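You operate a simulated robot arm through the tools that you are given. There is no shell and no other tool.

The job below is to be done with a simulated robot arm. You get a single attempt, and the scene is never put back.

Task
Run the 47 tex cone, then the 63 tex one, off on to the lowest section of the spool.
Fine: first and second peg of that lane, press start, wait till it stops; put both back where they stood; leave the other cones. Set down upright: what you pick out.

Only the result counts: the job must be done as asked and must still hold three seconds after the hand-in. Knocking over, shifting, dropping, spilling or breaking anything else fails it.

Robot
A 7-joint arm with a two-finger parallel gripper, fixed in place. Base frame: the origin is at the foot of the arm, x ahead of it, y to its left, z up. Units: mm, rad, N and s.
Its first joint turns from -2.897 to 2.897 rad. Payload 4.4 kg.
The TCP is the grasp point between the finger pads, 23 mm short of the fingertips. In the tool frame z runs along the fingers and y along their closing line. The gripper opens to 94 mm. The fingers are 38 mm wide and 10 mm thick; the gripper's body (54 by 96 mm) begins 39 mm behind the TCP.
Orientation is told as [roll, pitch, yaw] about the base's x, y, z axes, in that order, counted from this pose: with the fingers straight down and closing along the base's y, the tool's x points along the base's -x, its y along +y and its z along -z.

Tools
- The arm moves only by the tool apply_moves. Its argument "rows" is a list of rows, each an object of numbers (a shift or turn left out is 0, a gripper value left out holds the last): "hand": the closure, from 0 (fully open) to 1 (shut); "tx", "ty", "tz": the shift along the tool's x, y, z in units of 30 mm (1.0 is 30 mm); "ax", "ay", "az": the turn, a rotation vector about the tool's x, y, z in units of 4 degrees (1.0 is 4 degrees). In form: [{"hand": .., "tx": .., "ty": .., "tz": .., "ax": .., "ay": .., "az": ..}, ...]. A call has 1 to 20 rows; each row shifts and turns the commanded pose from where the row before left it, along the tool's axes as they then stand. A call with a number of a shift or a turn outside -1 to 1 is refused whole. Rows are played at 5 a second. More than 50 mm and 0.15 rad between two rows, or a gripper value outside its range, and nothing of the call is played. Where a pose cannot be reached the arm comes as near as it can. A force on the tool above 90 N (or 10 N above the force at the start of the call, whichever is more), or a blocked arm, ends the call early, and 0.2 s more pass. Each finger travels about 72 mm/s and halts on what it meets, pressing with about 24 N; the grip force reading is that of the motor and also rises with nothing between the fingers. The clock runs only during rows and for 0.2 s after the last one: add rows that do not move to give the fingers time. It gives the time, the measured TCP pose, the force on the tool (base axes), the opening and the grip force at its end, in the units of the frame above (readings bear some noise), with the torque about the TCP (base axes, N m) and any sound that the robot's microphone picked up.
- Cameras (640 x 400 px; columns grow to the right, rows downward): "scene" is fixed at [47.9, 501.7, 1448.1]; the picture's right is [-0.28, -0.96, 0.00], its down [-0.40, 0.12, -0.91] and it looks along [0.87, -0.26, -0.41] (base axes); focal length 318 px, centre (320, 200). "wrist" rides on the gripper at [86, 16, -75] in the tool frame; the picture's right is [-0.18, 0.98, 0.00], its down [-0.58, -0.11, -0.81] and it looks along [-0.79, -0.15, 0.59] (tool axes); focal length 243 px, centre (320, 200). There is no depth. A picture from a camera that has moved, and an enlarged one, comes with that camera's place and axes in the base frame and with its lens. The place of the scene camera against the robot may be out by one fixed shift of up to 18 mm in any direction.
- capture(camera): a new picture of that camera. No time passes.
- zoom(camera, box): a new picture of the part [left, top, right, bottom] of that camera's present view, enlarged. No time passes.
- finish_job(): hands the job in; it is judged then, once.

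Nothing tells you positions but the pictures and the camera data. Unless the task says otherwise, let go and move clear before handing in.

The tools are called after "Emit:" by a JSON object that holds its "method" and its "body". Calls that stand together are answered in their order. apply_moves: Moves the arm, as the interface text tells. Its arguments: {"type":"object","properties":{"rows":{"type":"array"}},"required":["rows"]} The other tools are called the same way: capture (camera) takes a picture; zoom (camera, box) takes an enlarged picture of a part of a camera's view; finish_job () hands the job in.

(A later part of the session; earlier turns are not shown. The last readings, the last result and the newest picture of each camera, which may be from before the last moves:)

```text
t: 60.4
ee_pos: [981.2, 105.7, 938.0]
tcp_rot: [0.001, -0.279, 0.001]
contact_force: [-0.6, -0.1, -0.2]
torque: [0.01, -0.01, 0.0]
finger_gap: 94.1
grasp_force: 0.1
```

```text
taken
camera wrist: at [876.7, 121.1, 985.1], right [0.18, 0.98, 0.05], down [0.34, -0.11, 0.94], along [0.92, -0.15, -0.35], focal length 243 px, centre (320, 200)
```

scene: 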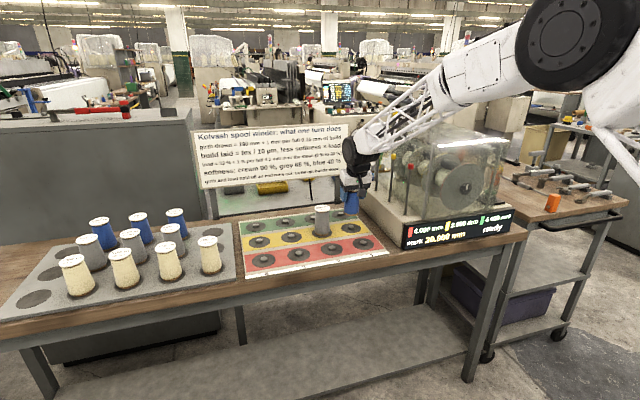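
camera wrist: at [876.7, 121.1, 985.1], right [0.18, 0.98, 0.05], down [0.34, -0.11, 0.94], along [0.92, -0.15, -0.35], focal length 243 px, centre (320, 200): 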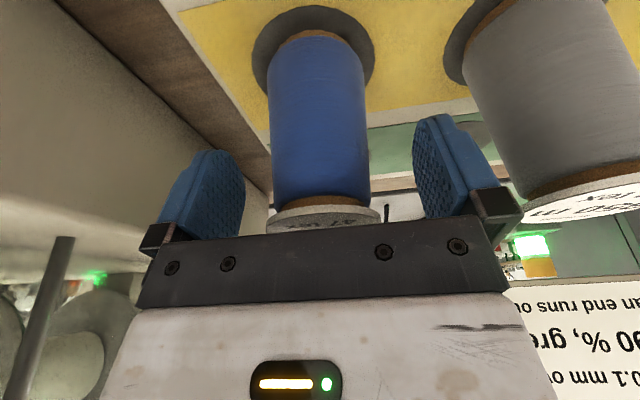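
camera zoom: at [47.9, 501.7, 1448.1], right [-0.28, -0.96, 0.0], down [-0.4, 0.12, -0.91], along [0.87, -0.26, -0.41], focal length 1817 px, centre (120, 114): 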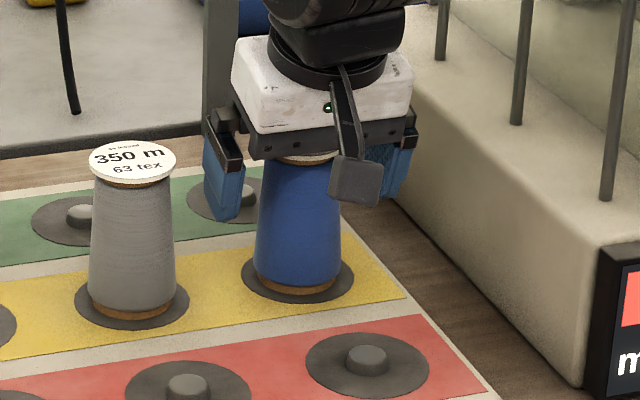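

Both cones stand upright on pegs 1 and 2 of the yellow lane. I'll rise straight up, remove the tilt, and check the display before going to the button.

Emit:
{"method": "apply_moves", "body": {"rows": [{"tx": -0.06, "tz": -0.209, "hand": 0}, {"tx": -0.15, "tz": -0.523}, {"tx": -0.22, "tz": -0.767}, {"tx": -0.26, "tz": -0.907}, {"tx": -0.26, "tz": -0.907}, {"tx": -0.26, "tz": -0.907}, {"tx": -0.26, "tz": -0.907}, {"tx": -0.26, "tz": -0.907}, {"tx": -0.26, "tz": -0.907}, {"tx": -0.26, "tz": -0.907}, {"ay": 0.8}, {"ay": 0.8}, {"ay": 0.8}, {"ay": 0.8}, {"ay": 0.8}, {}]}}

Emit:
{"method": "capture", "body": {"camera": "scene"}}

Emit:
{"method": "zoom", "body": {"camera": "scene", "box": [290, 180, 530, 260]}}

Emit:
{"method": "capture", "body": {"camera": "wrist"}}

```text
t: 63.8
ee_pos: [982.5, 105.3, 1182.2]
tcp_rot: [-0.001, -0.001, 0.0]
contact_force: [0.0, 0.2, -0.6]
torque: [0.0, -0.01, -0.01]
finger_gap: 93.7
grasp_force: 0.0
```

```text
taken
```

scene: 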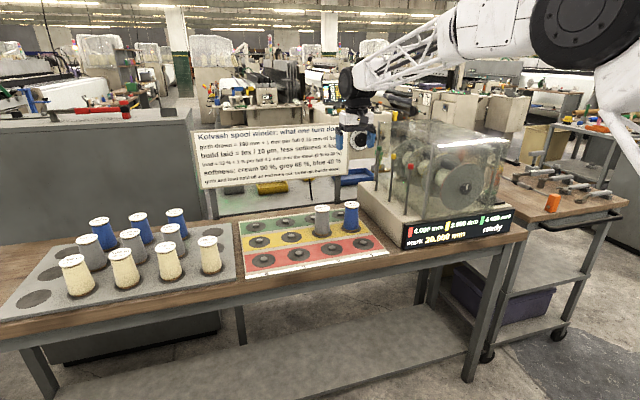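

```text
2.67 times, centred on (410, 220) of scene
camera zoom: at [47.9, 501.7, 1448.1], right [-0.28, -0.96, 0.0], down [-0.4, 0.12, -0.91], along [0.87, -0.26, -0.41], focal length 848 px, centre (80, 147)
```

zoom: 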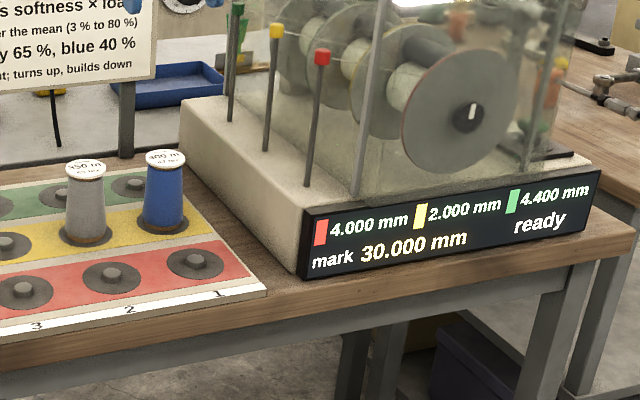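

```text
taken
camera wrist: at [893.9, 121.4, 1256.5], right [0.18, 0.98, 0.0], down [0.58, -0.11, 0.81], along [0.79, -0.15, -0.59], focal length 243 px, centre (320, 200)
```

wrist: 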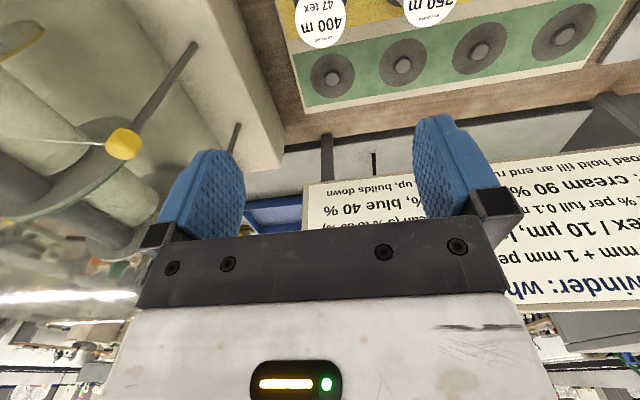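

The display still reads "ready", and both cones are on pegs 1 and 2. I'll back the arm away from the bench and go over to the start button for a closer look.

Emit:
{"method": "apply_moves", "body": {"rows": [{"tx": 0.6, "tz": -0.3, "hand": 0.5}, {"tx": 1, "tz": -0.5, "hand": 1}, {"tx": 1, "tz": -0.5}, {"tx": 1, "tz": -0.5}, {"tx": 1, "tz": -0.5}, {"tx": 1, "tz": -0.5}, {"tx": 1, "tz": -0.5}, {"tx": 1}, {"tx": 1}, {"tx": 0.4}]}}

Emit:
{"method": "apply_moves", "body": {"rows": [{"ty": -0.5, "hand": 1}, {"ty": -1}, {"ty": -1}, {"ty": -1}, {"ty": -1}, {"ty": -1}, {"ty": -1}, {"ty": -1}, {"ty": -1}, {"ty": -1}, {"ty": -1}, {"ty": -1}, {"ty": -1}, {"ty": -1}, {"ty": -1}, {"ty": -1}, {"ty": -0.7}, {}]}}

Emit:
{"method": "capture", "body": {"camera": "wrist"}}

Emit:
{"method": "capture", "body": {"camera": "scene"}}

```text
t: 66.0
ee_pos: [710.6, 105.3, 1280.6]
tcp_rot: [0.001, 0.0, 0.0]
contact_force: [0.7, -0.4, -0.8]
torque: [0.0, -0.01, 0.02]
finger_gap: 0.1
grasp_force: 24.3
```

```text
t: 69.8
ee_pos: [711.2, -380.6, 1280.8]
tcp_rot: [0.0, -0.001, 0.0]
contact_force: [-0.5, 1.0, -0.6]
torque: [-0.01, 0.01, -0.03]
finger_gap: 0.2
grasp_force: 23.5
```

```text
taken
camera wrist: at [623.7, -364.7, 1355.7], right [0.18, 0.98, 0.0], down [0.58, -0.11, 0.81], along [0.79, -0.15, -0.59], focal length 243 px, centre (320, 200)
```

wrist: 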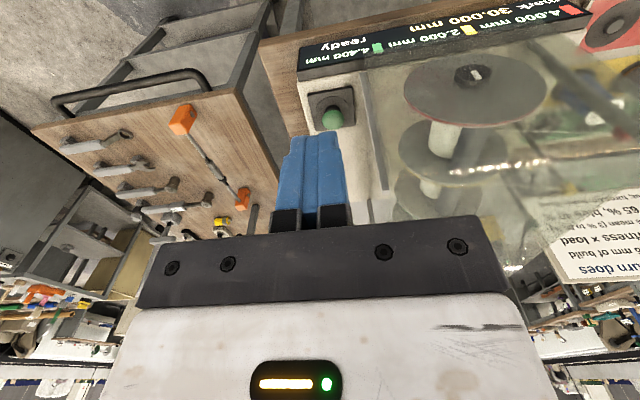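

```text
taken
```

scene: 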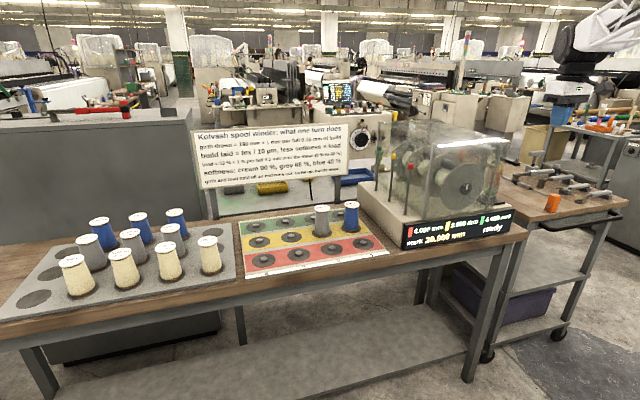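

The green button is in view right of the glass housing. I'll zoom in to triangulate it.

Emit:
{"method": "zoom", "body": {"camera": "wrist", "box": [260, 40, 420, 220]}}

Emit:
{"method": "apply_moves", "body": {"rows": [{"tz": 0.8, "hand": 1}, {"tz": 0.8}, {"tz": 0.4, "ty": -0.5}, {}]}}

Emit:
{"method": "capture", "body": {"camera": "wrist"}}

Emit:
{"method": "zoom", "body": {"camera": "wrist", "box": [260, 40, 420, 220]}}

```text
2.22 times, centred on (340, 130) of wrist
camera zoom: at [623.7, -364.7, 1355.7], right [0.18, 0.98, 0.0], down [0.58, -0.11, 0.81], along [0.79, -0.15, -0.59], focal length 539 px, centre (276, 356)
```

zoom: 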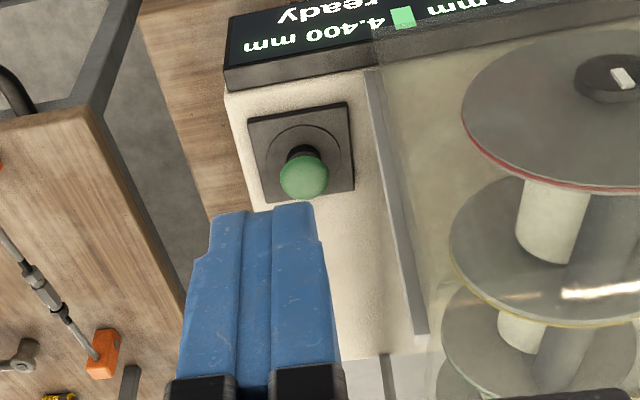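

```text
t: 70.8
ee_pos: [710.2, -394.6, 1222.3]
tcp_rot: [0.001, 0.0, -0.001]
contact_force: [0.2, 0.3, 0.9]
torque: [-0.01, -0.01, 0.0]
finger_gap: 0.0
grasp_force: 23.8
```

```text
taken
camera wrist: at [623.1, -379.9, 1295.8], right [0.18, 0.98, 0.0], down [0.58, -0.11, 0.81], along [0.79, -0.15, -0.59], focal length 243 px, centre (320, 200)
```

wrist: 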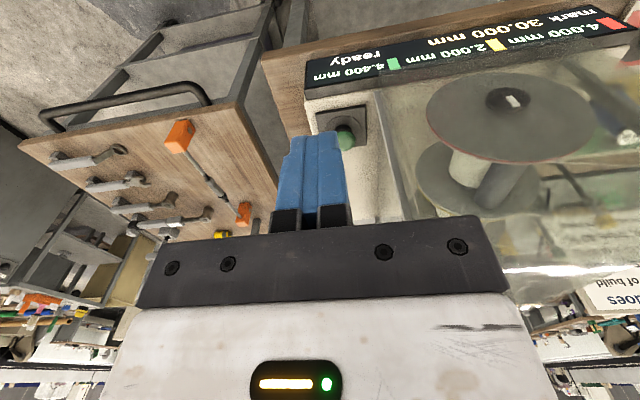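

```text
2.22 times, centred on (340, 130) of wrist
camera zoom: at [623.1, -379.9, 1295.8], right [0.18, 0.98, 0.0], down [0.58, -0.11, 0.81], along [0.79, -0.15, -0.59], focal length 539 px, centre (276, 356)
```

zoom: 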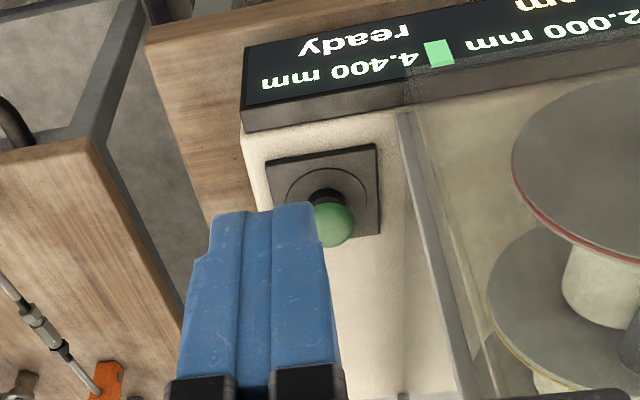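

I place the button head at about (879, −388), with its top near z≈1005 and the glass wall about 60 mm to its left. I'll roll the tool 20° so the wrist leans away from the glass, then move over and partway down.

Emit:
{"method": "apply_moves", "body": {"rows": [{"ax": -1, "hand": 1}, {"ax": -1}, {"ax": -1}, {"ax": -1}, {"ax": -1}, {}, {"tx": -0.6}, {"tx": -1}, {"tx": -1}, {"tx": -1}, {"tx": -1}, {"tx": -0.6}, {"tx": -0.417}, {}]}}

Emit:
{"method": "capture", "body": {"camera": "wrist"}}

Emit:
{"method": "capture", "body": {"camera": "scene"}}

```text
t: 73.8
ee_pos: [880.0, -394.9, 1221.3]
tcp_rot: [0.349, 0.0, 0.001]
contact_force: [0.0, 0.1, 0.0]
torque: [-0.04, 0.01, -0.01]
finger_gap: 0.0
grasp_force: 24.1
```

```text
taken
camera wrist: at [792.2, -405.7, 1296.9], right [0.18, 0.92, 0.34], down [0.58, -0.38, 0.72], along [0.79, 0.06, -0.61], focal length 243 px, centre (320, 200)
```

wrist: 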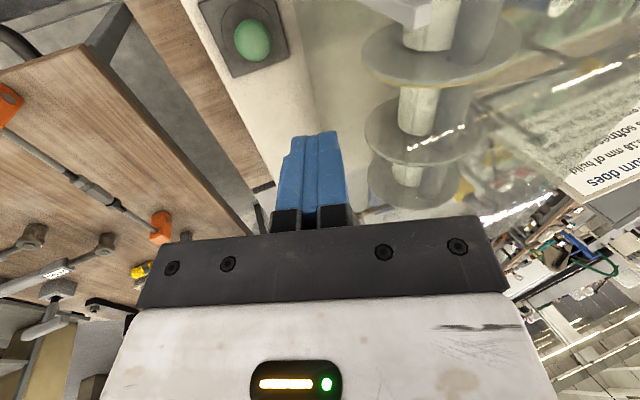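

```text
taken
```

scene: 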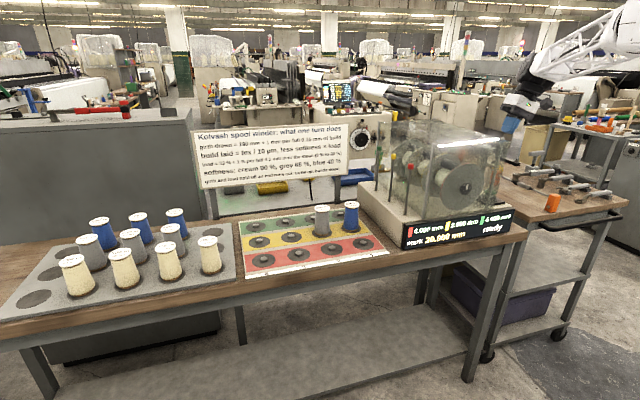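

With the wider baseline, the button head comes out at about (889, −391, 981). I'll descend to about 65 mm above it and look again.

Emit:
{"method": "apply_moves", "body": {"rows": [{"tx": -0.06, "ty": -0.2876, "tz": 0.8956, "hand": 1}, {"tx": -0.06, "ty": -0.2876, "tz": 0.8956}, {"tx": -0.06, "ty": -0.2876, "tz": 0.8956}, {"tx": -0.06, "ty": -0.2876, "tz": 0.8956}, {"tx": -0.06, "ty": -0.2876, "tz": 0.8956}, {}]}}

Emit:
{"method": "capture", "body": {"camera": "wrist"}}

Emit:
{"method": "zoom", "body": {"camera": "scene", "box": [400, 100, 560, 220]}}

```text
t: 75.2
ee_pos: [888.0, -388.7, 1078.0]
tcp_rot: [0.348, -0.001, -0.001]
contact_force: [0.2, -1.1, -0.2]
torque: [0.0, 0.01, 0.03]
finger_gap: 0.0
grasp_force: 23.7
```

```text
taken
camera wrist: at [801.3, -400.1, 1154.5], right [0.18, 0.92, 0.34], down [0.58, -0.38, 0.72], along [0.79, 0.06, -0.61], focal length 243 px, centre (320, 200)
```

wrist: 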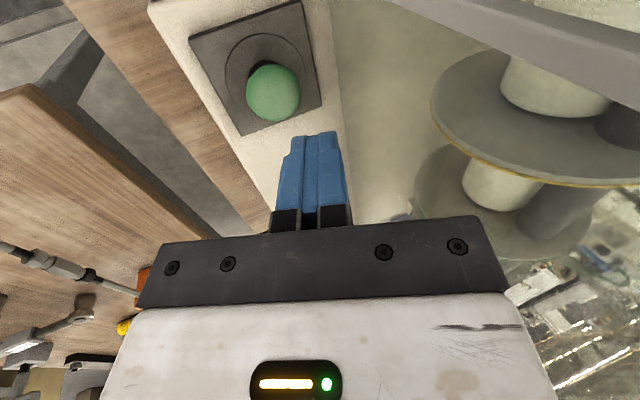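

```text
3.33 times, centred on (480, 160) of scene
camera zoom: at [47.9, 501.7, 1448.1], right [-0.28, -0.96, 0.0], down [-0.4, 0.12, -0.91], along [0.87, -0.26, -0.41], focal length 1060 px, centre (-213, 333)
```

zoom: 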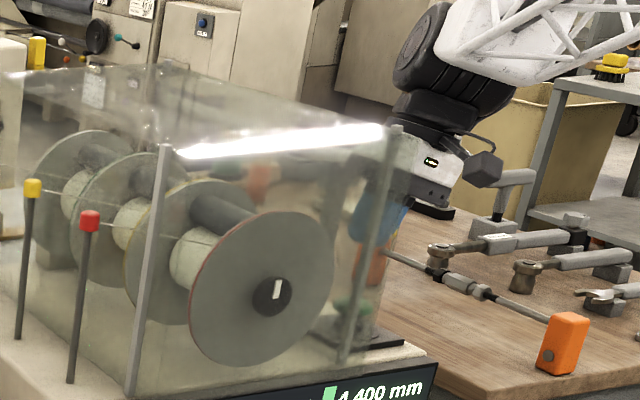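

The button head is confirmed at (889, −391, 980), directly under the fingertips. I'll descend close to it, then press in small steps.

Emit:
{"method": "apply_moves", "body": {"rows": [{"ty": -0.209, "tz": 0.574, "hand": 1}, {"ty": -0.209, "tz": 0.574}, {"ty": -0.209, "tz": 0.574}, {}]}}

Emit:
{"method": "capture", "body": {"camera": "wrist"}}

Emit:
{"method": "zoom", "body": {"camera": "scene", "box": [440, 130, 540, 220]}}

```text
t: 76.2
ee_pos: [888.8, -390.8, 1024.7]
tcp_rot: [0.35, -0.001, -0.001]
contact_force: [-0.2, -0.9, 0.3]
torque: [0.0, 0.01, 0.0]
finger_gap: 0.0
grasp_force: 23.5
```

```text
taken
camera wrist: at [801.1, -400.7, 1100.4], right [0.18, 0.92, 0.34], down [0.58, -0.38, 0.72], along [0.79, 0.06, -0.61], focal length 243 px, centre (320, 200)
```

wrist: 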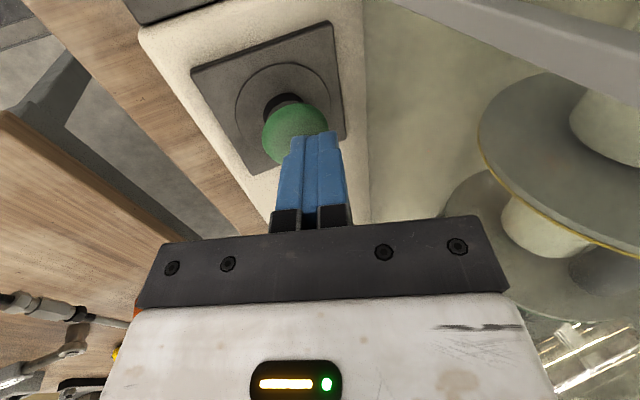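

```text
4.44 times, centred on (490, 175) of scene
camera zoom: at [47.9, 501.7, 1448.1], right [-0.28, -0.96, 0.0], down [-0.4, 0.12, -0.91], along [0.87, -0.26, -0.41], focal length 1413 px, centre (-436, 311)
```

zoom: 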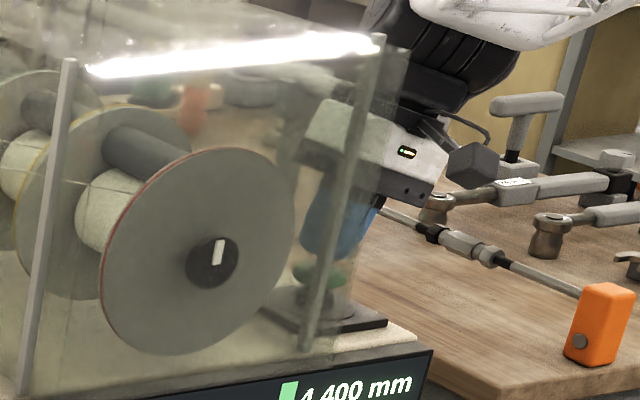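

The fingertips are just above the mushroom head. I'll press down in 2 mm rows.

Emit:
{"method": "apply_moves", "body": {"rows": [{"ty": -0.0228, "tz": 0.0626, "hand": 1}, {"ty": -0.0228, "tz": 0.0626}, {"ty": -0.0228, "tz": 0.0626}, {"ty": -0.0228, "tz": 0.0626}]}}

Emit:
{"method": "apply_moves", "body": {"rows": [{"ty": -0.0228, "tz": 0.0626, "hand": 1}, {"ty": -0.0228, "tz": 0.0626}, {}]}}

Emit:
{"method": "zoom", "body": {"camera": "scene", "box": [370, 140, 530, 250]}}

```text
t: 77.2
ee_pos: [888.6, -389.7, 1016.9]
tcp_rot: [0.349, 0.0, 0.0]
contact_force: [-0.3, -0.7, 0.5]
torque: [0.01, 0.01, 0.0]
finger_gap: 0.0
grasp_force: 23.7
```

```text
t: 78.0
ee_pos: [889.2, -390.0, 1012.9]
tcp_rot: [0.35, 0.0, 0.0]
contact_force: [1.2, 0.1, 2.0]
torque: [-0.03, -0.02, 0.0]
finger_gap: 0.0
grasp_force: 23.6
```

```text
3.64 times, centred on (450, 195) of scene
camera zoom: at [47.9, 501.7, 1448.1], right [-0.28, -0.96, 0.0], down [-0.4, 0.12, -0.91], along [0.87, -0.26, -0.41], focal length 1156 px, centre (-153, 218)
```

zoom: 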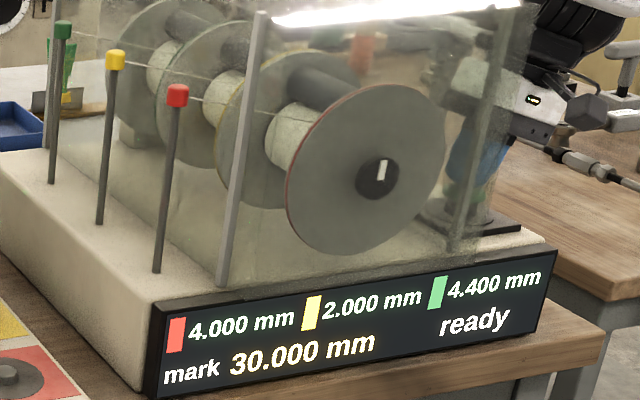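

First light contact is about 2 N and the display still says ready. I'll keep pressing a little further.

Emit:
{"method": "apply_moves", "body": {"rows": [{"ty": -0.0171, "tz": 0.047, "hand": 1}, {"ty": -0.0171, "tz": 0.047}, {}]}}

Emit:
{"method": "zoom", "body": {"camera": "scene", "box": [370, 140, 530, 250]}}

```text
t: 78.8
ee_pos: [889.2, -388.6, 1010.0]
tcp_rot: [0.348, 0.0, -0.001]
contact_force: [-0.3, 0.1, 2.8]
torque: [0.01, -0.02, -0.03]
finger_gap: 0.0
grasp_force: 23.9
heard: click
```

```text
3.64 times, centred on (450, 195) of scene
camera zoom: at [47.9, 501.7, 1448.1], right [-0.28, -0.96, 0.0], down [-0.4, 0.12, -0.91], along [0.87, -0.26, -0.41], focal length 1156 px, centre (-153, 218)
```

zoom: 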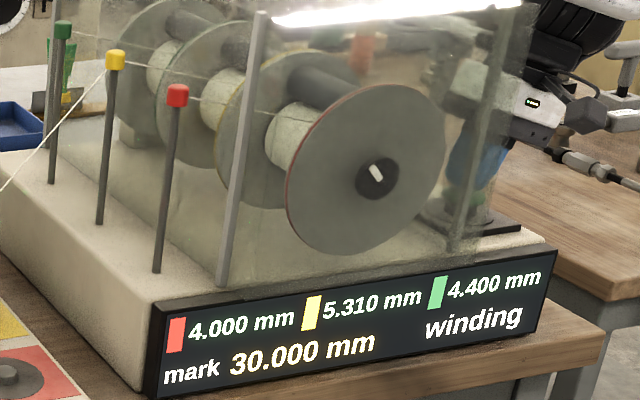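

There was a click and the display shows "winding", with yellow rising. I'll back off the button and wait for it to stop.

Emit:
{"method": "apply_moves", "body": {"rows": [{"ty": 0.114, "tz": -0.313, "hand": 1}, {"ty": 0.228, "tz": -0.626}, {"ty": 0.342, "tz": -0.94}, {}]}}

Emit:
{"method": "zoom", "body": {"camera": "scene", "box": [290, 140, 530, 260]}}

```text
t: 79.8
ee_pos: [888.0, -390.9, 1069.3]
tcp_rot: [0.348, 0.001, -0.001]
contact_force: [-0.5, 0.2, 0.5]
torque: [-0.03, 0.0, 0.0]
finger_gap: 0.1
grasp_force: 23.3
```

```text
2.67 times, centred on (410, 200) of scene
camera zoom: at [47.9, 501.7, 1448.1], right [-0.28, -0.96, 0.0], down [-0.4, 0.12, -0.91], along [0.87, -0.26, -0.41], focal length 848 px, centre (80, 200)
```

zoom: 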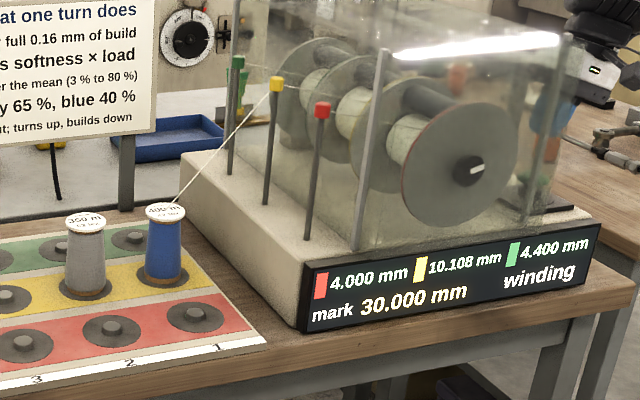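

Thread is running from the blue cone first, as asked. I'll raise the arm clear here and wait.

Emit:
{"method": "apply_moves", "body": {"rows": [{"ty": 0.342, "tz": -0.94, "hand": 1}, {"ty": 0.342, "tz": -0.94}, {"ty": 0.342, "tz": -0.94}, {"ty": 0.342, "tz": -0.94}, {"ty": 0.342, "tz": -0.94}, {}, {}, {}, {}, {}]}}

Emit:
{"method": "zoom", "body": {"camera": "scene", "box": [290, 140, 530, 260]}}

```text
t: 82.0
ee_pos: [888.3, -389.6, 1218.6]
tcp_rot: [0.349, 0.001, 0.002]
contact_force: [-0.8, -0.3, -0.1]
torque: [0.01, -0.01, -0.01]
finger_gap: 0.0
grasp_force: 24.1
```

```text
2.67 times, centred on (410, 200) of scene
camera zoom: at [47.9, 501.7, 1448.1], right [-0.28, -0.96, 0.0], down [-0.4, 0.12, -0.91], along [0.87, -0.26, -0.41], focal length 848 px, centre (80, 200)
```

zoom: 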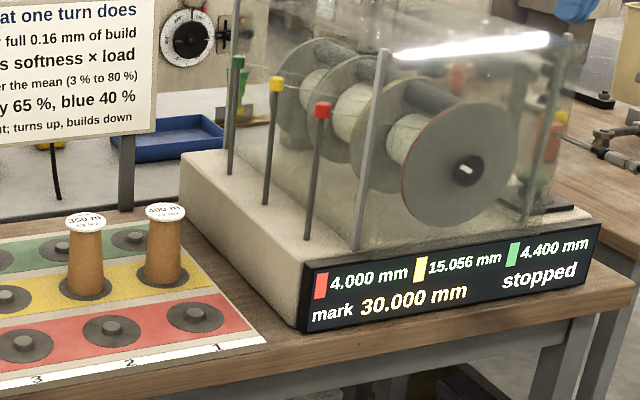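

The winder has stopped at yellow 15.056 mm, with both cones run down to bare cores. I'll withdraw from the winder, level the tool and go back above peg 1.

Emit:
{"method": "apply_moves", "body": {"rows": [{"tx": 0.6, "hand": 1}, {"tx": 1}, {"tx": 1}, {"tx": 1}, {"tx": 1}, {"tx": 0.8}, {"tx": 0.5333}, {"ax": 1}, {"ax": 1}, {"ax": 1}, {"ax": 1}, {"ax": 1}, {"tz": -1}, {}]}}

Emit:
{"method": "apply_moves", "body": {"rows": [{"ty": 0.52, "hand": 0}, {"ty": 1}, {"ty": 1}, {"ty": 1}, {"ty": 1}, {"ty": 1}, {"ty": 1}, {"ty": 1}, {"ty": 1}, {"ty": 1}, {"ty": 1}, {"ty": 1}, {"ty": 1}, {"ty": 1}, {"ty": 1}, {"ty": 1}, {"ty": 1}, {}]}}

Emit:
{"method": "capture", "body": {"camera": "scene"}}

Emit:
{"method": "capture", "body": {"camera": "wrist"}}

```text
t: 85.0
ee_pos: [710.5, -389.7, 1249.1]
tcp_rot: [-0.001, 0.0, 0.0]
contact_force: [0.6, 0.0, -0.2]
torque: [-0.03, 0.01, -0.02]
finger_gap: 0.2
grasp_force: 23.7
```

```text
t: 88.8
ee_pos: [712.4, 105.9, 1251.4]
tcp_rot: [0.001, 0.001, -0.001]
contact_force: [-0.3, 0.4, 0.3]
torque: [-0.01, -0.02, -0.02]
finger_gap: 94.2
grasp_force: 0.0
```

```text
taken
```

scene: 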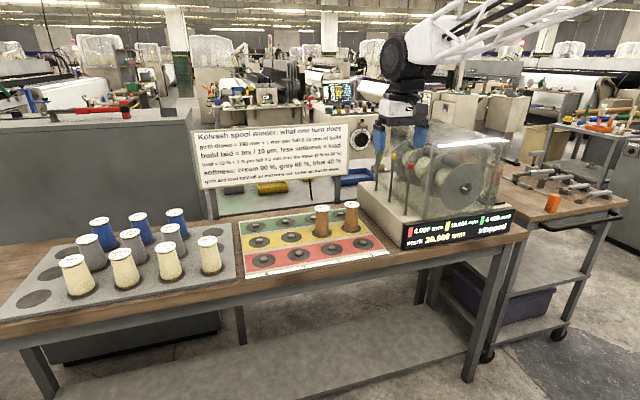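

```text
taken
camera wrist: at [623.7, 122.2, 1325.2], right [0.18, 0.98, 0.0], down [0.58, -0.11, 0.81], along [0.79, -0.15, -0.59], focal length 243 px, centre (320, 200)
```

wrist: 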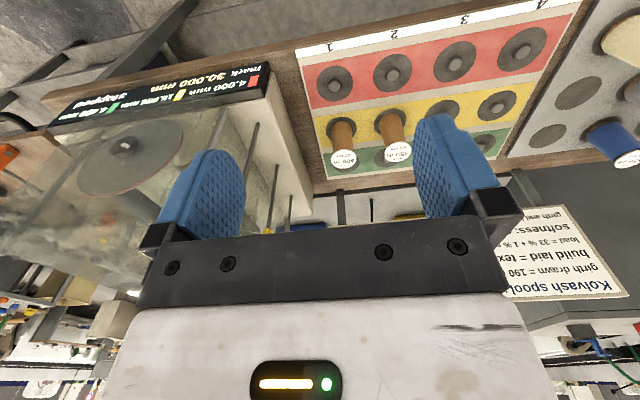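

The arm is back in front of the lanes with the tool level and the gripper open. I'll move above peg 1 and tilt as before.

Emit:
{"method": "apply_moves", "body": {"rows": [{"tx": -0.6, "hand": 0}, {"tx": -0.9}, {"tx": -0.9}, {"tx": -0.9}, {"tx": -0.9}, {"tx": -0.9}, {"tx": -0.9}, {"tx": -0.9}, {"tx": -0.9}, {"tx": -0.9}, {"tx": -0.317}, {"tz": 0.9}, {"tz": 0.9}, {"tz": 0.467}, {"ay": -0.8}, {"ay": -0.8}, {"ay": -0.8}, {"ay": -0.8}, {"ay": -0.8}, {}]}}

Emit:
{"method": "capture", "body": {"camera": "wrist"}}

Emit:
{"method": "capture", "body": {"camera": "scene"}}

Emit:
{"method": "zoom", "body": {"camera": "scene", "box": [300, 190, 380, 250]}}

```text
t: 93.0
ee_pos: [981.7, 105.7, 1181.9]
tcp_rot: [-0.001, -0.28, 0.001]
contact_force: [0.0, 0.5, 0.2]
torque: [-0.02, -0.04, -0.03]
finger_gap: 93.8
grasp_force: 0.1
```

```text
taken
camera wrist: at [876.6, 121.5, 1229.8], right [0.18, 0.98, 0.05], down [0.34, -0.11, 0.94], along [0.93, -0.15, -0.35], focal length 243 px, centre (320, 200)
```

wrist: 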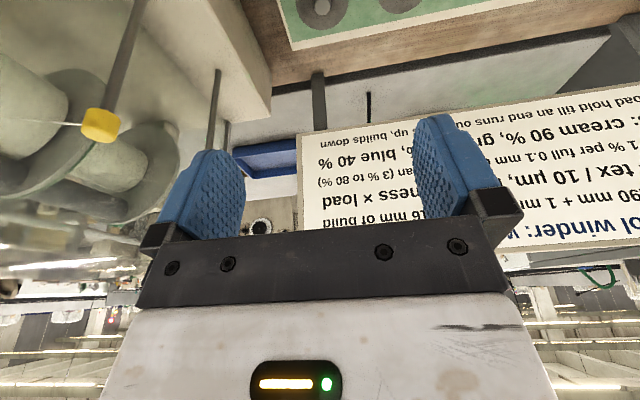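

```text
taken
```

scene: 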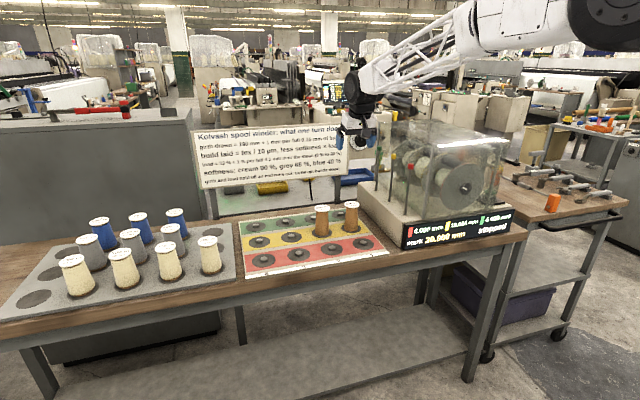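

```text
6.67 times, centred on (340, 220) of scene
camera zoom: at [47.9, 501.7, 1448.1], right [-0.28, -0.96, 0.0], down [-0.4, 0.12, -0.91], along [0.87, -0.26, -0.41], focal length 2120 px, centre (187, 67)
```

zoom: 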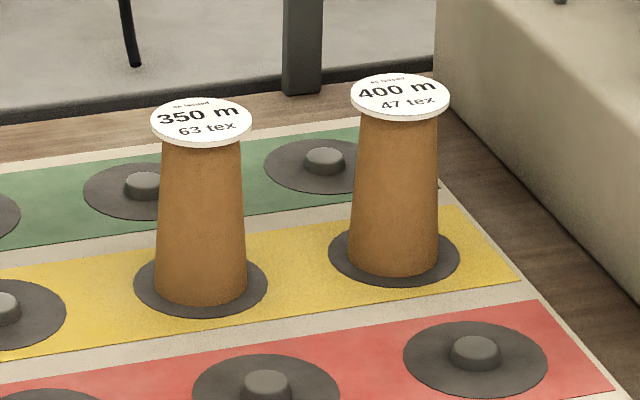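

Both bare cores stand straight on their pegs. I'll descend over the 47 tex one at peg 1 to the same height as when I released it.

Emit:
{"method": "apply_moves", "body": {"rows": [{"tx": 0.258, "tz": 0.9, "hand": 0}, {"tx": 0.258, "tz": 0.9}, {"tx": 0.258, "tz": 0.9}, {"tx": 0.258, "tz": 0.9}, {"tx": 0.258, "tz": 0.9}, {}]}}

Emit:
{"method": "capture", "body": {"camera": "wrist"}}

Emit:
{"method": "apply_moves", "body": {"rows": [{"tx": 0.258, "tz": 0.9, "hand": 0}, {"tx": 0.258, "tz": 0.9}, {"tx": 0.2007, "tz": 0.7}, {"tx": 0.1433, "tz": 0.5}, {"tx": 0.0943, "tz": 0.329}, {}]}}

Emit:
{"method": "capture", "body": {"camera": "wrist"}}

Emit:
{"method": "zoom", "body": {"camera": "wrist", "box": [240, 0, 400, 120]}}

Emit:
{"method": "zoom", "body": {"camera": "scene", "box": [310, 180, 400, 250]}}

```text
t: 94.4
ee_pos: [981.7, 106.7, 1041.9]
tcp_rot: [0.0, -0.279, -0.001]
contact_force: [-0.5, -0.6, 0.7]
torque: [-0.03, 0.03, 0.01]
finger_gap: 94.1
grasp_force: 0.0
```

```text
taken
camera wrist: at [877.7, 121.8, 1089.8], right [0.18, 0.98, 0.05], down [0.34, -0.11, 0.94], along [0.92, -0.15, -0.35], focal length 243 px, centre (320, 200)
```

wrist: 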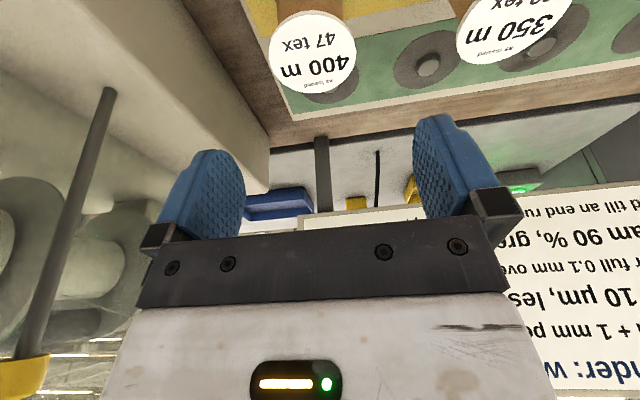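

```text
t: 95.8
ee_pos: [982.2, 106.8, 938.4]
tcp_rot: [0.001, -0.278, 0.001]
contact_force: [0.1, -0.1, -0.5]
torque: [-0.03, -0.03, -0.01]
finger_gap: 94.1
grasp_force: 0.1
```

```text
taken
camera wrist: at [877.6, 122.0, 985.4], right [0.18, 0.98, 0.05], down [0.34, -0.11, 0.94], along [0.92, -0.15, -0.35], focal length 243 px, centre (320, 200)
```

wrist: 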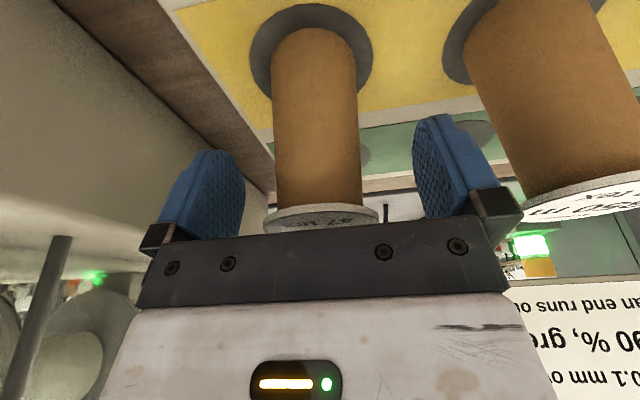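

```text
3.33 times, centred on (320, 60) of wrist
camera zoom: at [877.6, 122.0, 985.4], right [0.18, 0.98, 0.05], down [0.34, -0.11, 0.94], along [0.92, -0.15, -0.35], focal length 809 px, centre (320, 667)
```

zoom: 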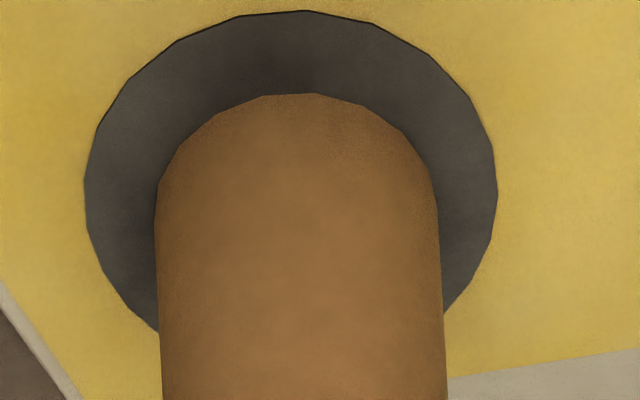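

```text
5.71 times, centred on (355, 215) of scene
camera zoom: at [47.9, 501.7, 1448.1], right [-0.28, -0.96, 0.0], down [-0.4, 0.12, -0.91], along [0.87, -0.26, -0.41], focal length 1817 px, centre (120, 114)
```

zoom: 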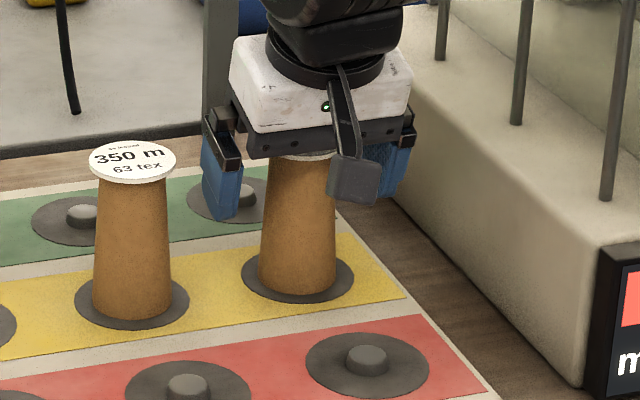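

The view matches my release view except for about 0.9 mm in y. I'll trim that and close on the cap.

Emit:
{"method": "apply_moves", "body": {"rows": [{"ty": -0.03, "hand": 0}, {}, {"hand": 0.35}, {"hand": 1}, {"hand": 1}, {"hand": 1}, {"hand": 1}]}}

Emit:
{"method": "zoom", "body": {"camera": "wrist", "box": [240, 0, 400, 120]}}

```text
t: 97.4
ee_pos: [982.8, 105.6, 938.2]
tcp_rot: [-0.001, -0.28, 0.001]
contact_force: [0.4, 1.1, 0.5]
torque: [0.05, -0.02, 0.02]
finger_gap: 54.7
grasp_force: 24.0
```

```text
3.33 times, centred on (320, 60) of wrist
camera zoom: at [877.3, 121.1, 985.5], right [0.18, 0.98, 0.05], down [0.34, -0.11, 0.94], along [0.92, -0.15, -0.35], focal length 809 px, centre (320, 667)
```

zoom: 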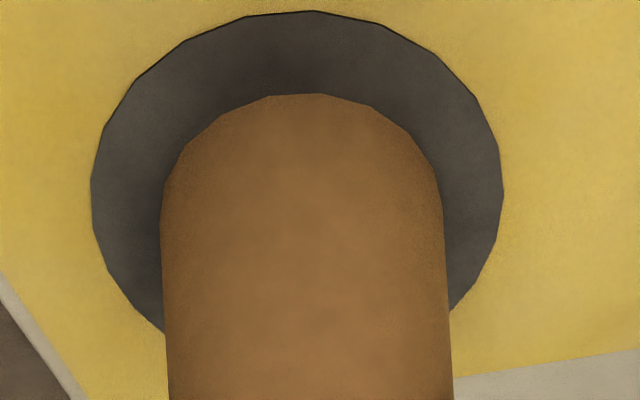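

The grip is good and the view now matches the reference exactly. I'll lift 60 mm and move out along +x, clear of the grey core on peg 2.

Emit:
{"method": "apply_moves", "body": {"rows": [{"tx": -0.0276, "tz": -0.0961, "hand": 1}, {"tx": -0.0551, "tz": -0.1923}, {"tx": -0.0827, "tz": -0.2884}, {"tx": -0.1102, "tz": -0.3845}, {"tx": -0.1102, "tz": -0.3845}, {"tx": -0.0827, "tz": -0.2884}, {"tx": -0.0551, "tz": -0.1923}, {"tx": -0.0276, "tz": -0.0961}, {}, {"tx": -0.177, "tz": 0.051}, {"tx": -0.426, "tz": 0.122}, {"tx": -0.638, "tz": 0.183}, {"tx": -0.709, "tz": 0.203}, {"tx": -0.638, "tz": 0.183}, {"tx": -0.497, "tz": 0.142}, {"tx": -0.319, "tz": 0.092}, {"tx": -0.142, "tz": 0.041}, {}]}}

Emit:
{"method": "capture", "body": {"camera": "scene"}}

Emit:
{"method": "capture", "body": {"camera": "wrist"}}

```text
t: 101.2
ee_pos: [1092.8, 105.5, 998.0]
tcp_rot: [-0.001, -0.279, -0.001]
contact_force: [-0.5, -0.6, -1.2]
torque: [0.03, -0.02, 0.0]
finger_gap: 54.3
grasp_force: 24.3
```

```text
taken
```

scene: 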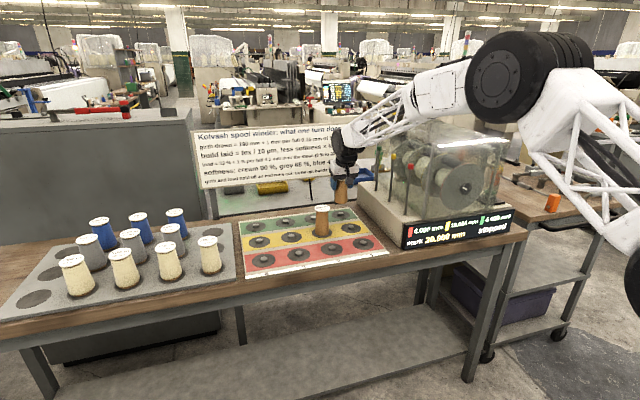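

```text
taken
camera wrist: at [987.6, 120.6, 1045.8], right [0.18, 0.98, 0.05], down [0.34, -0.11, 0.94], along [0.92, -0.15, -0.35], focal length 243 px, centre (320, 200)
```

wrist: 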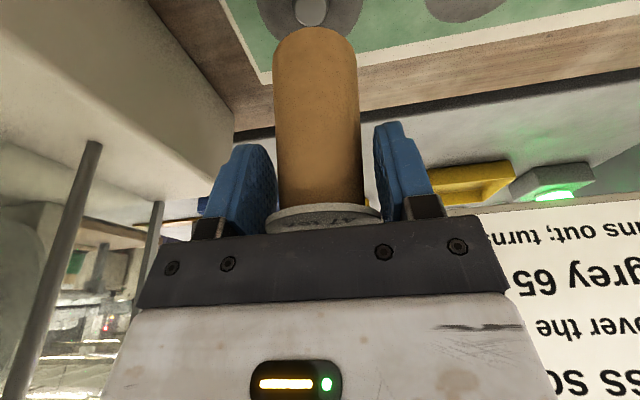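

The core is level with column 1 at the back. I'll carry it back along +y to the tray.

Emit:
{"method": "apply_moves", "body": {"rows": [{"ty": 0.2, "hand": 1}, {"ty": 0.4}, {"ty": 0.6}, {"ty": 0.8}, {"ty": 0.95}, {"ty": 0.95}, {"ty": 0.95}, {"ty": 0.95}, {"ty": 0.95}, {"ty": 0.95}, {"ty": 0.95}, {"ty": 0.95}, {"ty": 0.95}, {"ty": 0.95}, {"ty": 0.95}, {"ty": 0.95}, {"ty": 0.85}, {"ty": 0.7}, {"ty": 0.5}, {"ty": 0.3}]}}

Emit:
{"method": "apply_moves", "body": {"rows": [{"ty": 0.15, "hand": 1}, {"ty": 0.097}, {}]}}

Emit:
{"method": "capture", "body": {"camera": "wrist"}}

Emit:
{"method": "zoom", "body": {"camera": "wrist", "box": [240, 0, 400, 120]}}

Emit:
{"method": "zoom", "body": {"camera": "scene", "box": [130, 110, 250, 270]}}

```text
t: 105.4
ee_pos: [1092.9, 577.2, 998.6]
tcp_rot: [0.001, -0.28, 0.001]
contact_force: [-0.5, 0.9, -0.6]
torque: [-0.03, -0.02, 0.03]
finger_gap: 54.3
grasp_force: 24.1
```

```text
t: 106.2
ee_pos: [1093.2, 584.8, 997.9]
tcp_rot: [0.001, -0.279, 0.0]
contact_force: [0.0, 0.3, -1.0]
torque: [-0.02, -0.03, -0.01]
finger_gap: 54.5
grasp_force: 24.2
```

```text
taken
camera wrist: at [988.1, 600.0, 1045.3], right [0.18, 0.98, 0.05], down [0.34, -0.11, 0.94], along [0.92, -0.15, -0.35], focal length 243 px, centre (320, 200)
```

wrist: 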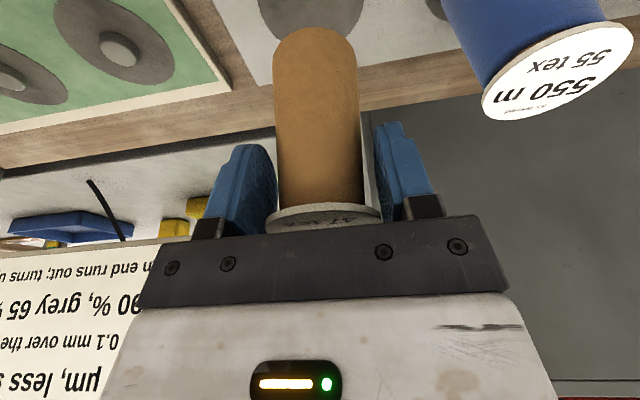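

```text
3.33 times, centred on (320, 60) of wrist
camera zoom: at [988.1, 600.0, 1045.3], right [0.18, 0.98, 0.05], down [0.34, -0.11, 0.94], along [0.92, -0.15, -0.35], focal length 809 px, centre (320, 667)
```

zoom: 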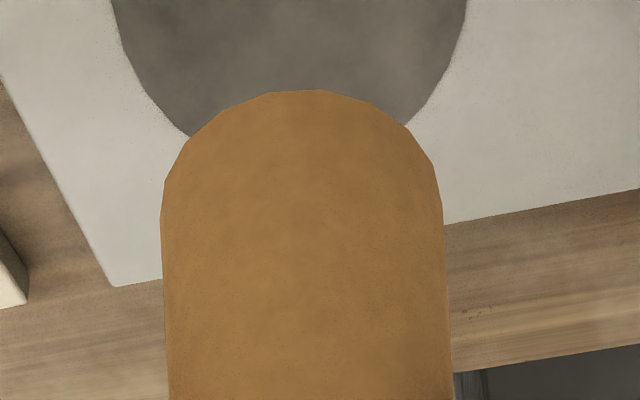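

```text
2.50 times, centred on (190, 190) of scene
camera zoom: at [47.9, 501.7, 1448.1], right [-0.28, -0.96, 0.0], down [-0.4, 0.12, -0.91], along [0.87, -0.26, -0.41], focal length 795 px, centre (645, 225)
```

zoom: 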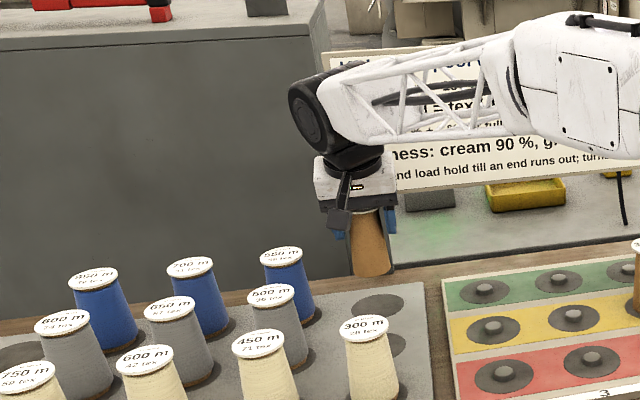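

The cone is back over its spot, within about a millimetre. I'll lower 50 mm and compare with the original tray view.

Emit:
{"method": "apply_moves", "body": {"rows": [{"tx": 0.0459, "tz": 0.1602, "hand": 1}, {"tx": 0.0919, "tz": 0.3204}, {"tx": 0.1148, "tz": 0.4005}, {"tx": 0.1148, "tz": 0.4005}, {"tx": 0.0689, "tz": 0.2403}, {"tx": 0.023, "tz": 0.0801}, {}]}}

Emit:
{"method": "zoom", "body": {"camera": "wrist", "box": [240, 0, 400, 120]}}

Emit:
{"method": "zoom", "body": {"camera": "scene", "box": [150, 150, 240, 250]}}

```text
t: 107.8
ee_pos: [1093.3, 585.0, 947.3]
tcp_rot: [0.001, -0.279, 0.0]
contact_force: [-0.1, 0.5, -1.7]
torque: [-0.02, 0.01, 0.01]
finger_gap: 54.5
grasp_force: 24.1
```

```text
3.33 times, centred on (320, 60) of wrist
camera zoom: at [987.9, 600.5, 995.9], right [0.18, 0.98, 0.05], down [0.34, -0.11, 0.94], along [0.92, -0.15, -0.35], focal length 809 px, centre (320, 667)
```

zoom: 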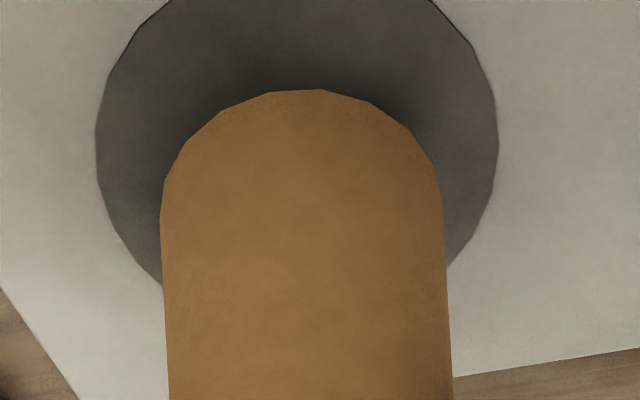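

```text
4.00 times, centred on (195, 200) of scene
camera zoom: at [47.9, 501.7, 1448.1], right [-0.28, -0.96, 0.0], down [-0.4, 0.12, -0.91], along [0.87, -0.26, -0.41], focal length 1272 px, centre (820, 200)
```

zoom: 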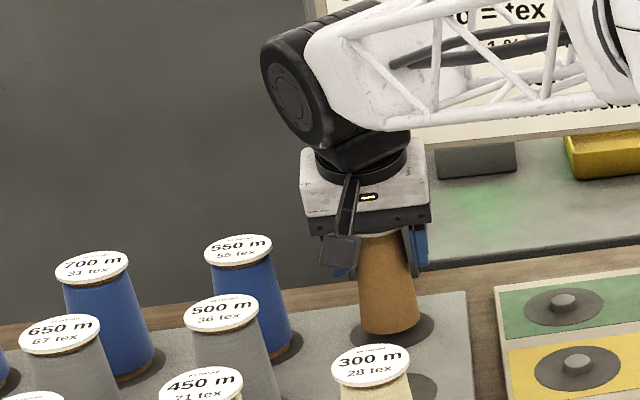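

The spot is about 2 mm nearer than the reference. I'll correct x and y slightly while lowering to about 2 mm above the tray.

Emit:
{"method": "apply_moves", "body": {"rows": [{"tx": 0.034, "tz": 0.064, "ty": 0.0085, "hand": 1}, {"tx": 0.034, "tz": 0.064, "ty": 0.0082}, {"tx": 0.034, "tz": 0.064}, {"tx": 0.034, "tz": 0.064}, {}]}}

Emit:
{"method": "zoom", "body": {"camera": "wrist", "box": [240, 0, 400, 120]}}

```text
t: 109.0
ee_pos: [1090.3, 584.5, 940.6]
tcp_rot: [0.0, -0.28, 0.002]
contact_force: [-0.8, -0.2, -1.4]
torque: [0.0, 0.02, -0.01]
finger_gap: 54.3
grasp_force: 23.7
```

```text
3.33 times, centred on (320, 60) of wrist
camera zoom: at [986.0, 600.8, 987.5], right [0.18, 0.98, 0.05], down [0.34, -0.11, 0.94], along [0.92, -0.15, -0.35], focal length 809 px, centre (320, 667)
```

zoom: 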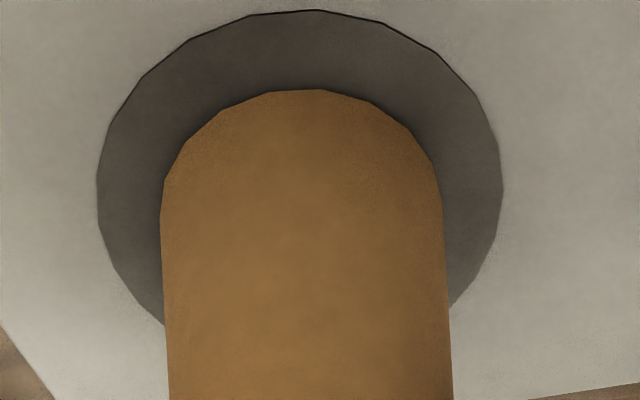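

Now it needs about +1 mm in x and +0.5 mm in y. I'll trim those and lower until it touches.

Emit:
{"method": "apply_moves", "body": {"rows": [{"tx": -0.026, "tz": 0.0421, "ty": 0.0167, "hand": 1}, {}, {}]}}

Emit:
{"method": "zoom", "body": {"camera": "wrist", "box": [240, 0, 400, 120]}}

Emit:
{"method": "apply_moves", "body": {"rows": [{"tx": 0.0055, "tz": 0.0192, "hand": 1}, {}, {}]}}

Emit:
{"method": "apply_moves", "body": {"rows": [{"tx": 0.0055, "tz": 0.0192, "hand": 1}, {}, {}]}}

```text
t: 109.8
ee_pos: [1091.7, 586.8, 938.4]
tcp_rot: [-0.002, -0.279, 0.001]
contact_force: [0.0, 0.9, -2.1]
torque: [-0.01, 0.0, 0.02]
finger_gap: 54.4
grasp_force: 23.9
```

```text
3.33 times, centred on (320, 60) of wrist
camera zoom: at [987.1, 601.3, 986.5], right [0.18, 0.98, 0.05], down [0.34, -0.11, 0.94], along [0.92, -0.15, -0.35], focal length 809 px, centre (320, 667)
```

zoom: 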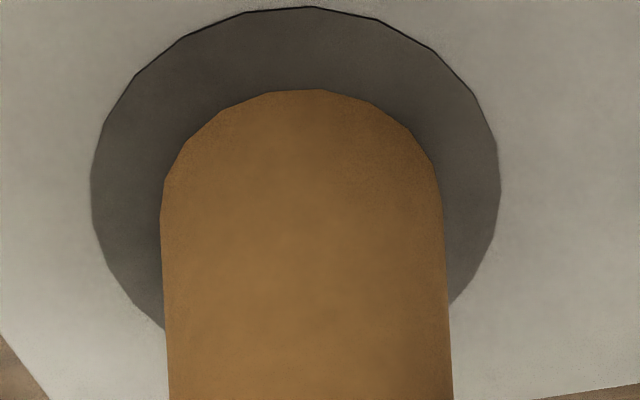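

```text
t: 110.6
ee_pos: [1091.7, 584.1, 937.4]
tcp_rot: [0.0, -0.279, 0.002]
contact_force: [0.5, -0.3, -1.1]
torque: [-0.03, 0.01, 0.0]
finger_gap: 54.4
grasp_force: 24.2
```

```text
t: 111.4
ee_pos: [1092.4, 585.0, 938.0]
tcp_rot: [0.001, -0.279, 0.0]
contact_force: [-1.6, 0.4, 5.1]
torque: [0.0, 0.06, 0.0]
finger_gap: 54.2
grasp_force: 23.7
```

It's in contact with the tray at 5 N and the view matches the original. I'll release.

Emit:
{"method": "apply_moves", "body": {"rows": [{"hand": 0.35}, {"hand": 0}, {"hand": 0}, {}, {}]}}

Emit:
{"method": "zoom", "body": {"camera": "wrist", "box": [240, 0, 400, 120]}}

Emit:
{"method": "zoom", "body": {"camera": "scene", "box": [150, 150, 240, 250]}}

```text
t: 112.6
ee_pos: [1091.4, 584.9, 936.5]
tcp_rot: [0.001, -0.279, 0.0]
contact_force: [0.3, 0.6, -0.5]
torque: [0.0, -0.02, -0.02]
finger_gap: 94.0
grasp_force: 0.0
```

```text
3.33 times, centred on (320, 60) of wrist
camera zoom: at [987.3, 601.3, 985.2], right [0.18, 0.98, 0.05], down [0.34, -0.11, 0.94], along [0.92, -0.15, -0.35], focal length 809 px, centre (320, 667)
```

zoom: 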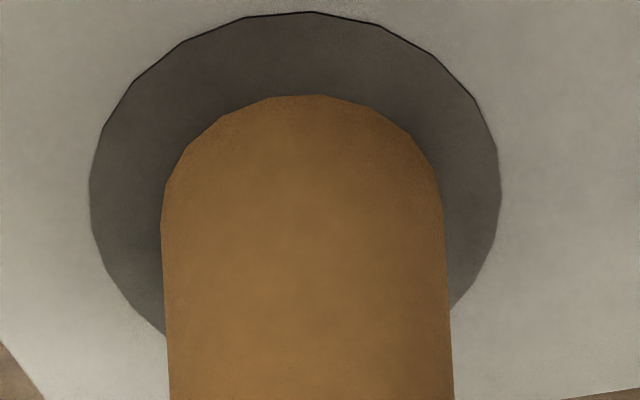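

```text
4.00 times, centred on (195, 200) of scene
camera zoom: at [47.9, 501.7, 1448.1], right [-0.28, -0.96, 0.0], down [-0.4, 0.12, -0.91], along [0.87, -0.26, -0.41], focal length 1272 px, centre (820, 200)
```

zoom: 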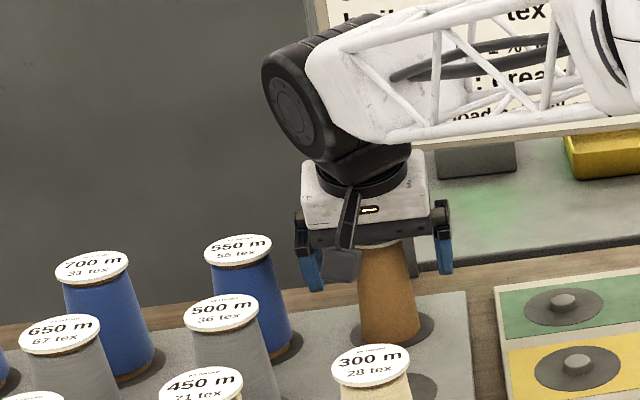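

The 47 tex cone is back exactly where it stood, upright. I'll rise clear, pull back, level the tool and go for the grey core on peg 2.

Emit:
{"method": "apply_moves", "body": {"rows": [{"tx": -0.0565, "tz": -0.197, "hand": 0}, {"tx": -0.13, "tz": -0.4534}, {"tx": -0.2, "tz": -0.6976}, {"tx": -0.25, "tz": -0.872}, {"tx": -0.25, "tz": -0.872}, {"tx": -0.17, "tz": -0.593}, {}, {"tx": 0.5, "tz": -0.1434}, {"tx": 0.8, "tz": -0.2294}, {"tx": 0.9, "tz": -0.258}, {"tx": 0.8, "tz": -0.2294}, {"tx": 0.5825, "tz": -0.167}, {"ay": 0.8}, {"ay": 0.8}, {"ay": 0.8}, {"ay": 0.8}, {"ay": 0.8}, {}]}}

Emit:
{"method": "capture", "body": {"camera": "wrist"}}

Emit:
{"method": "capture", "body": {"camera": "scene"}}

```text
t: 116.4
ee_pos: [979.9, 586.1, 1053.0]
tcp_rot: [0.0, -0.001, 0.0]
contact_force: [-0.3, -0.2, 0.0]
torque: [0.03, -0.01, 0.0]
finger_gap: 93.9
grasp_force: 0.1
```

```text
taken
camera wrist: at [892.7, 601.9, 1126.9], right [0.18, 0.98, 0.0], down [0.58, -0.11, 0.81], along [0.79, -0.15, -0.59], focal length 243 px, centre (320, 200)
```

wrist: 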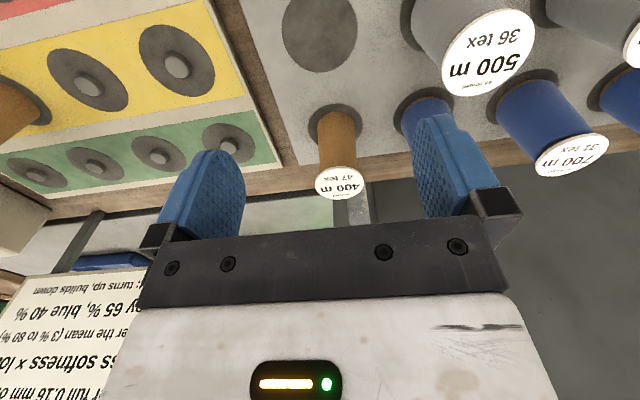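

```text
taken
```

scene: 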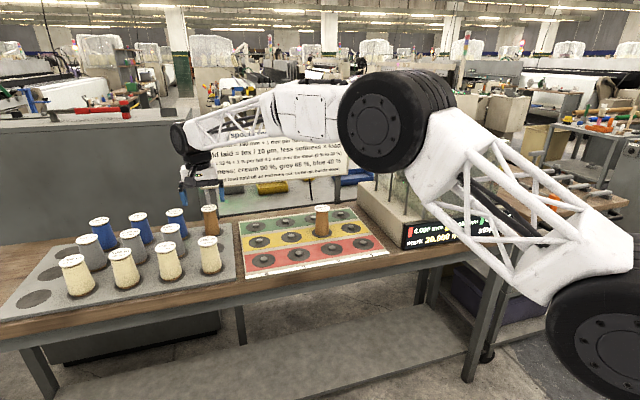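

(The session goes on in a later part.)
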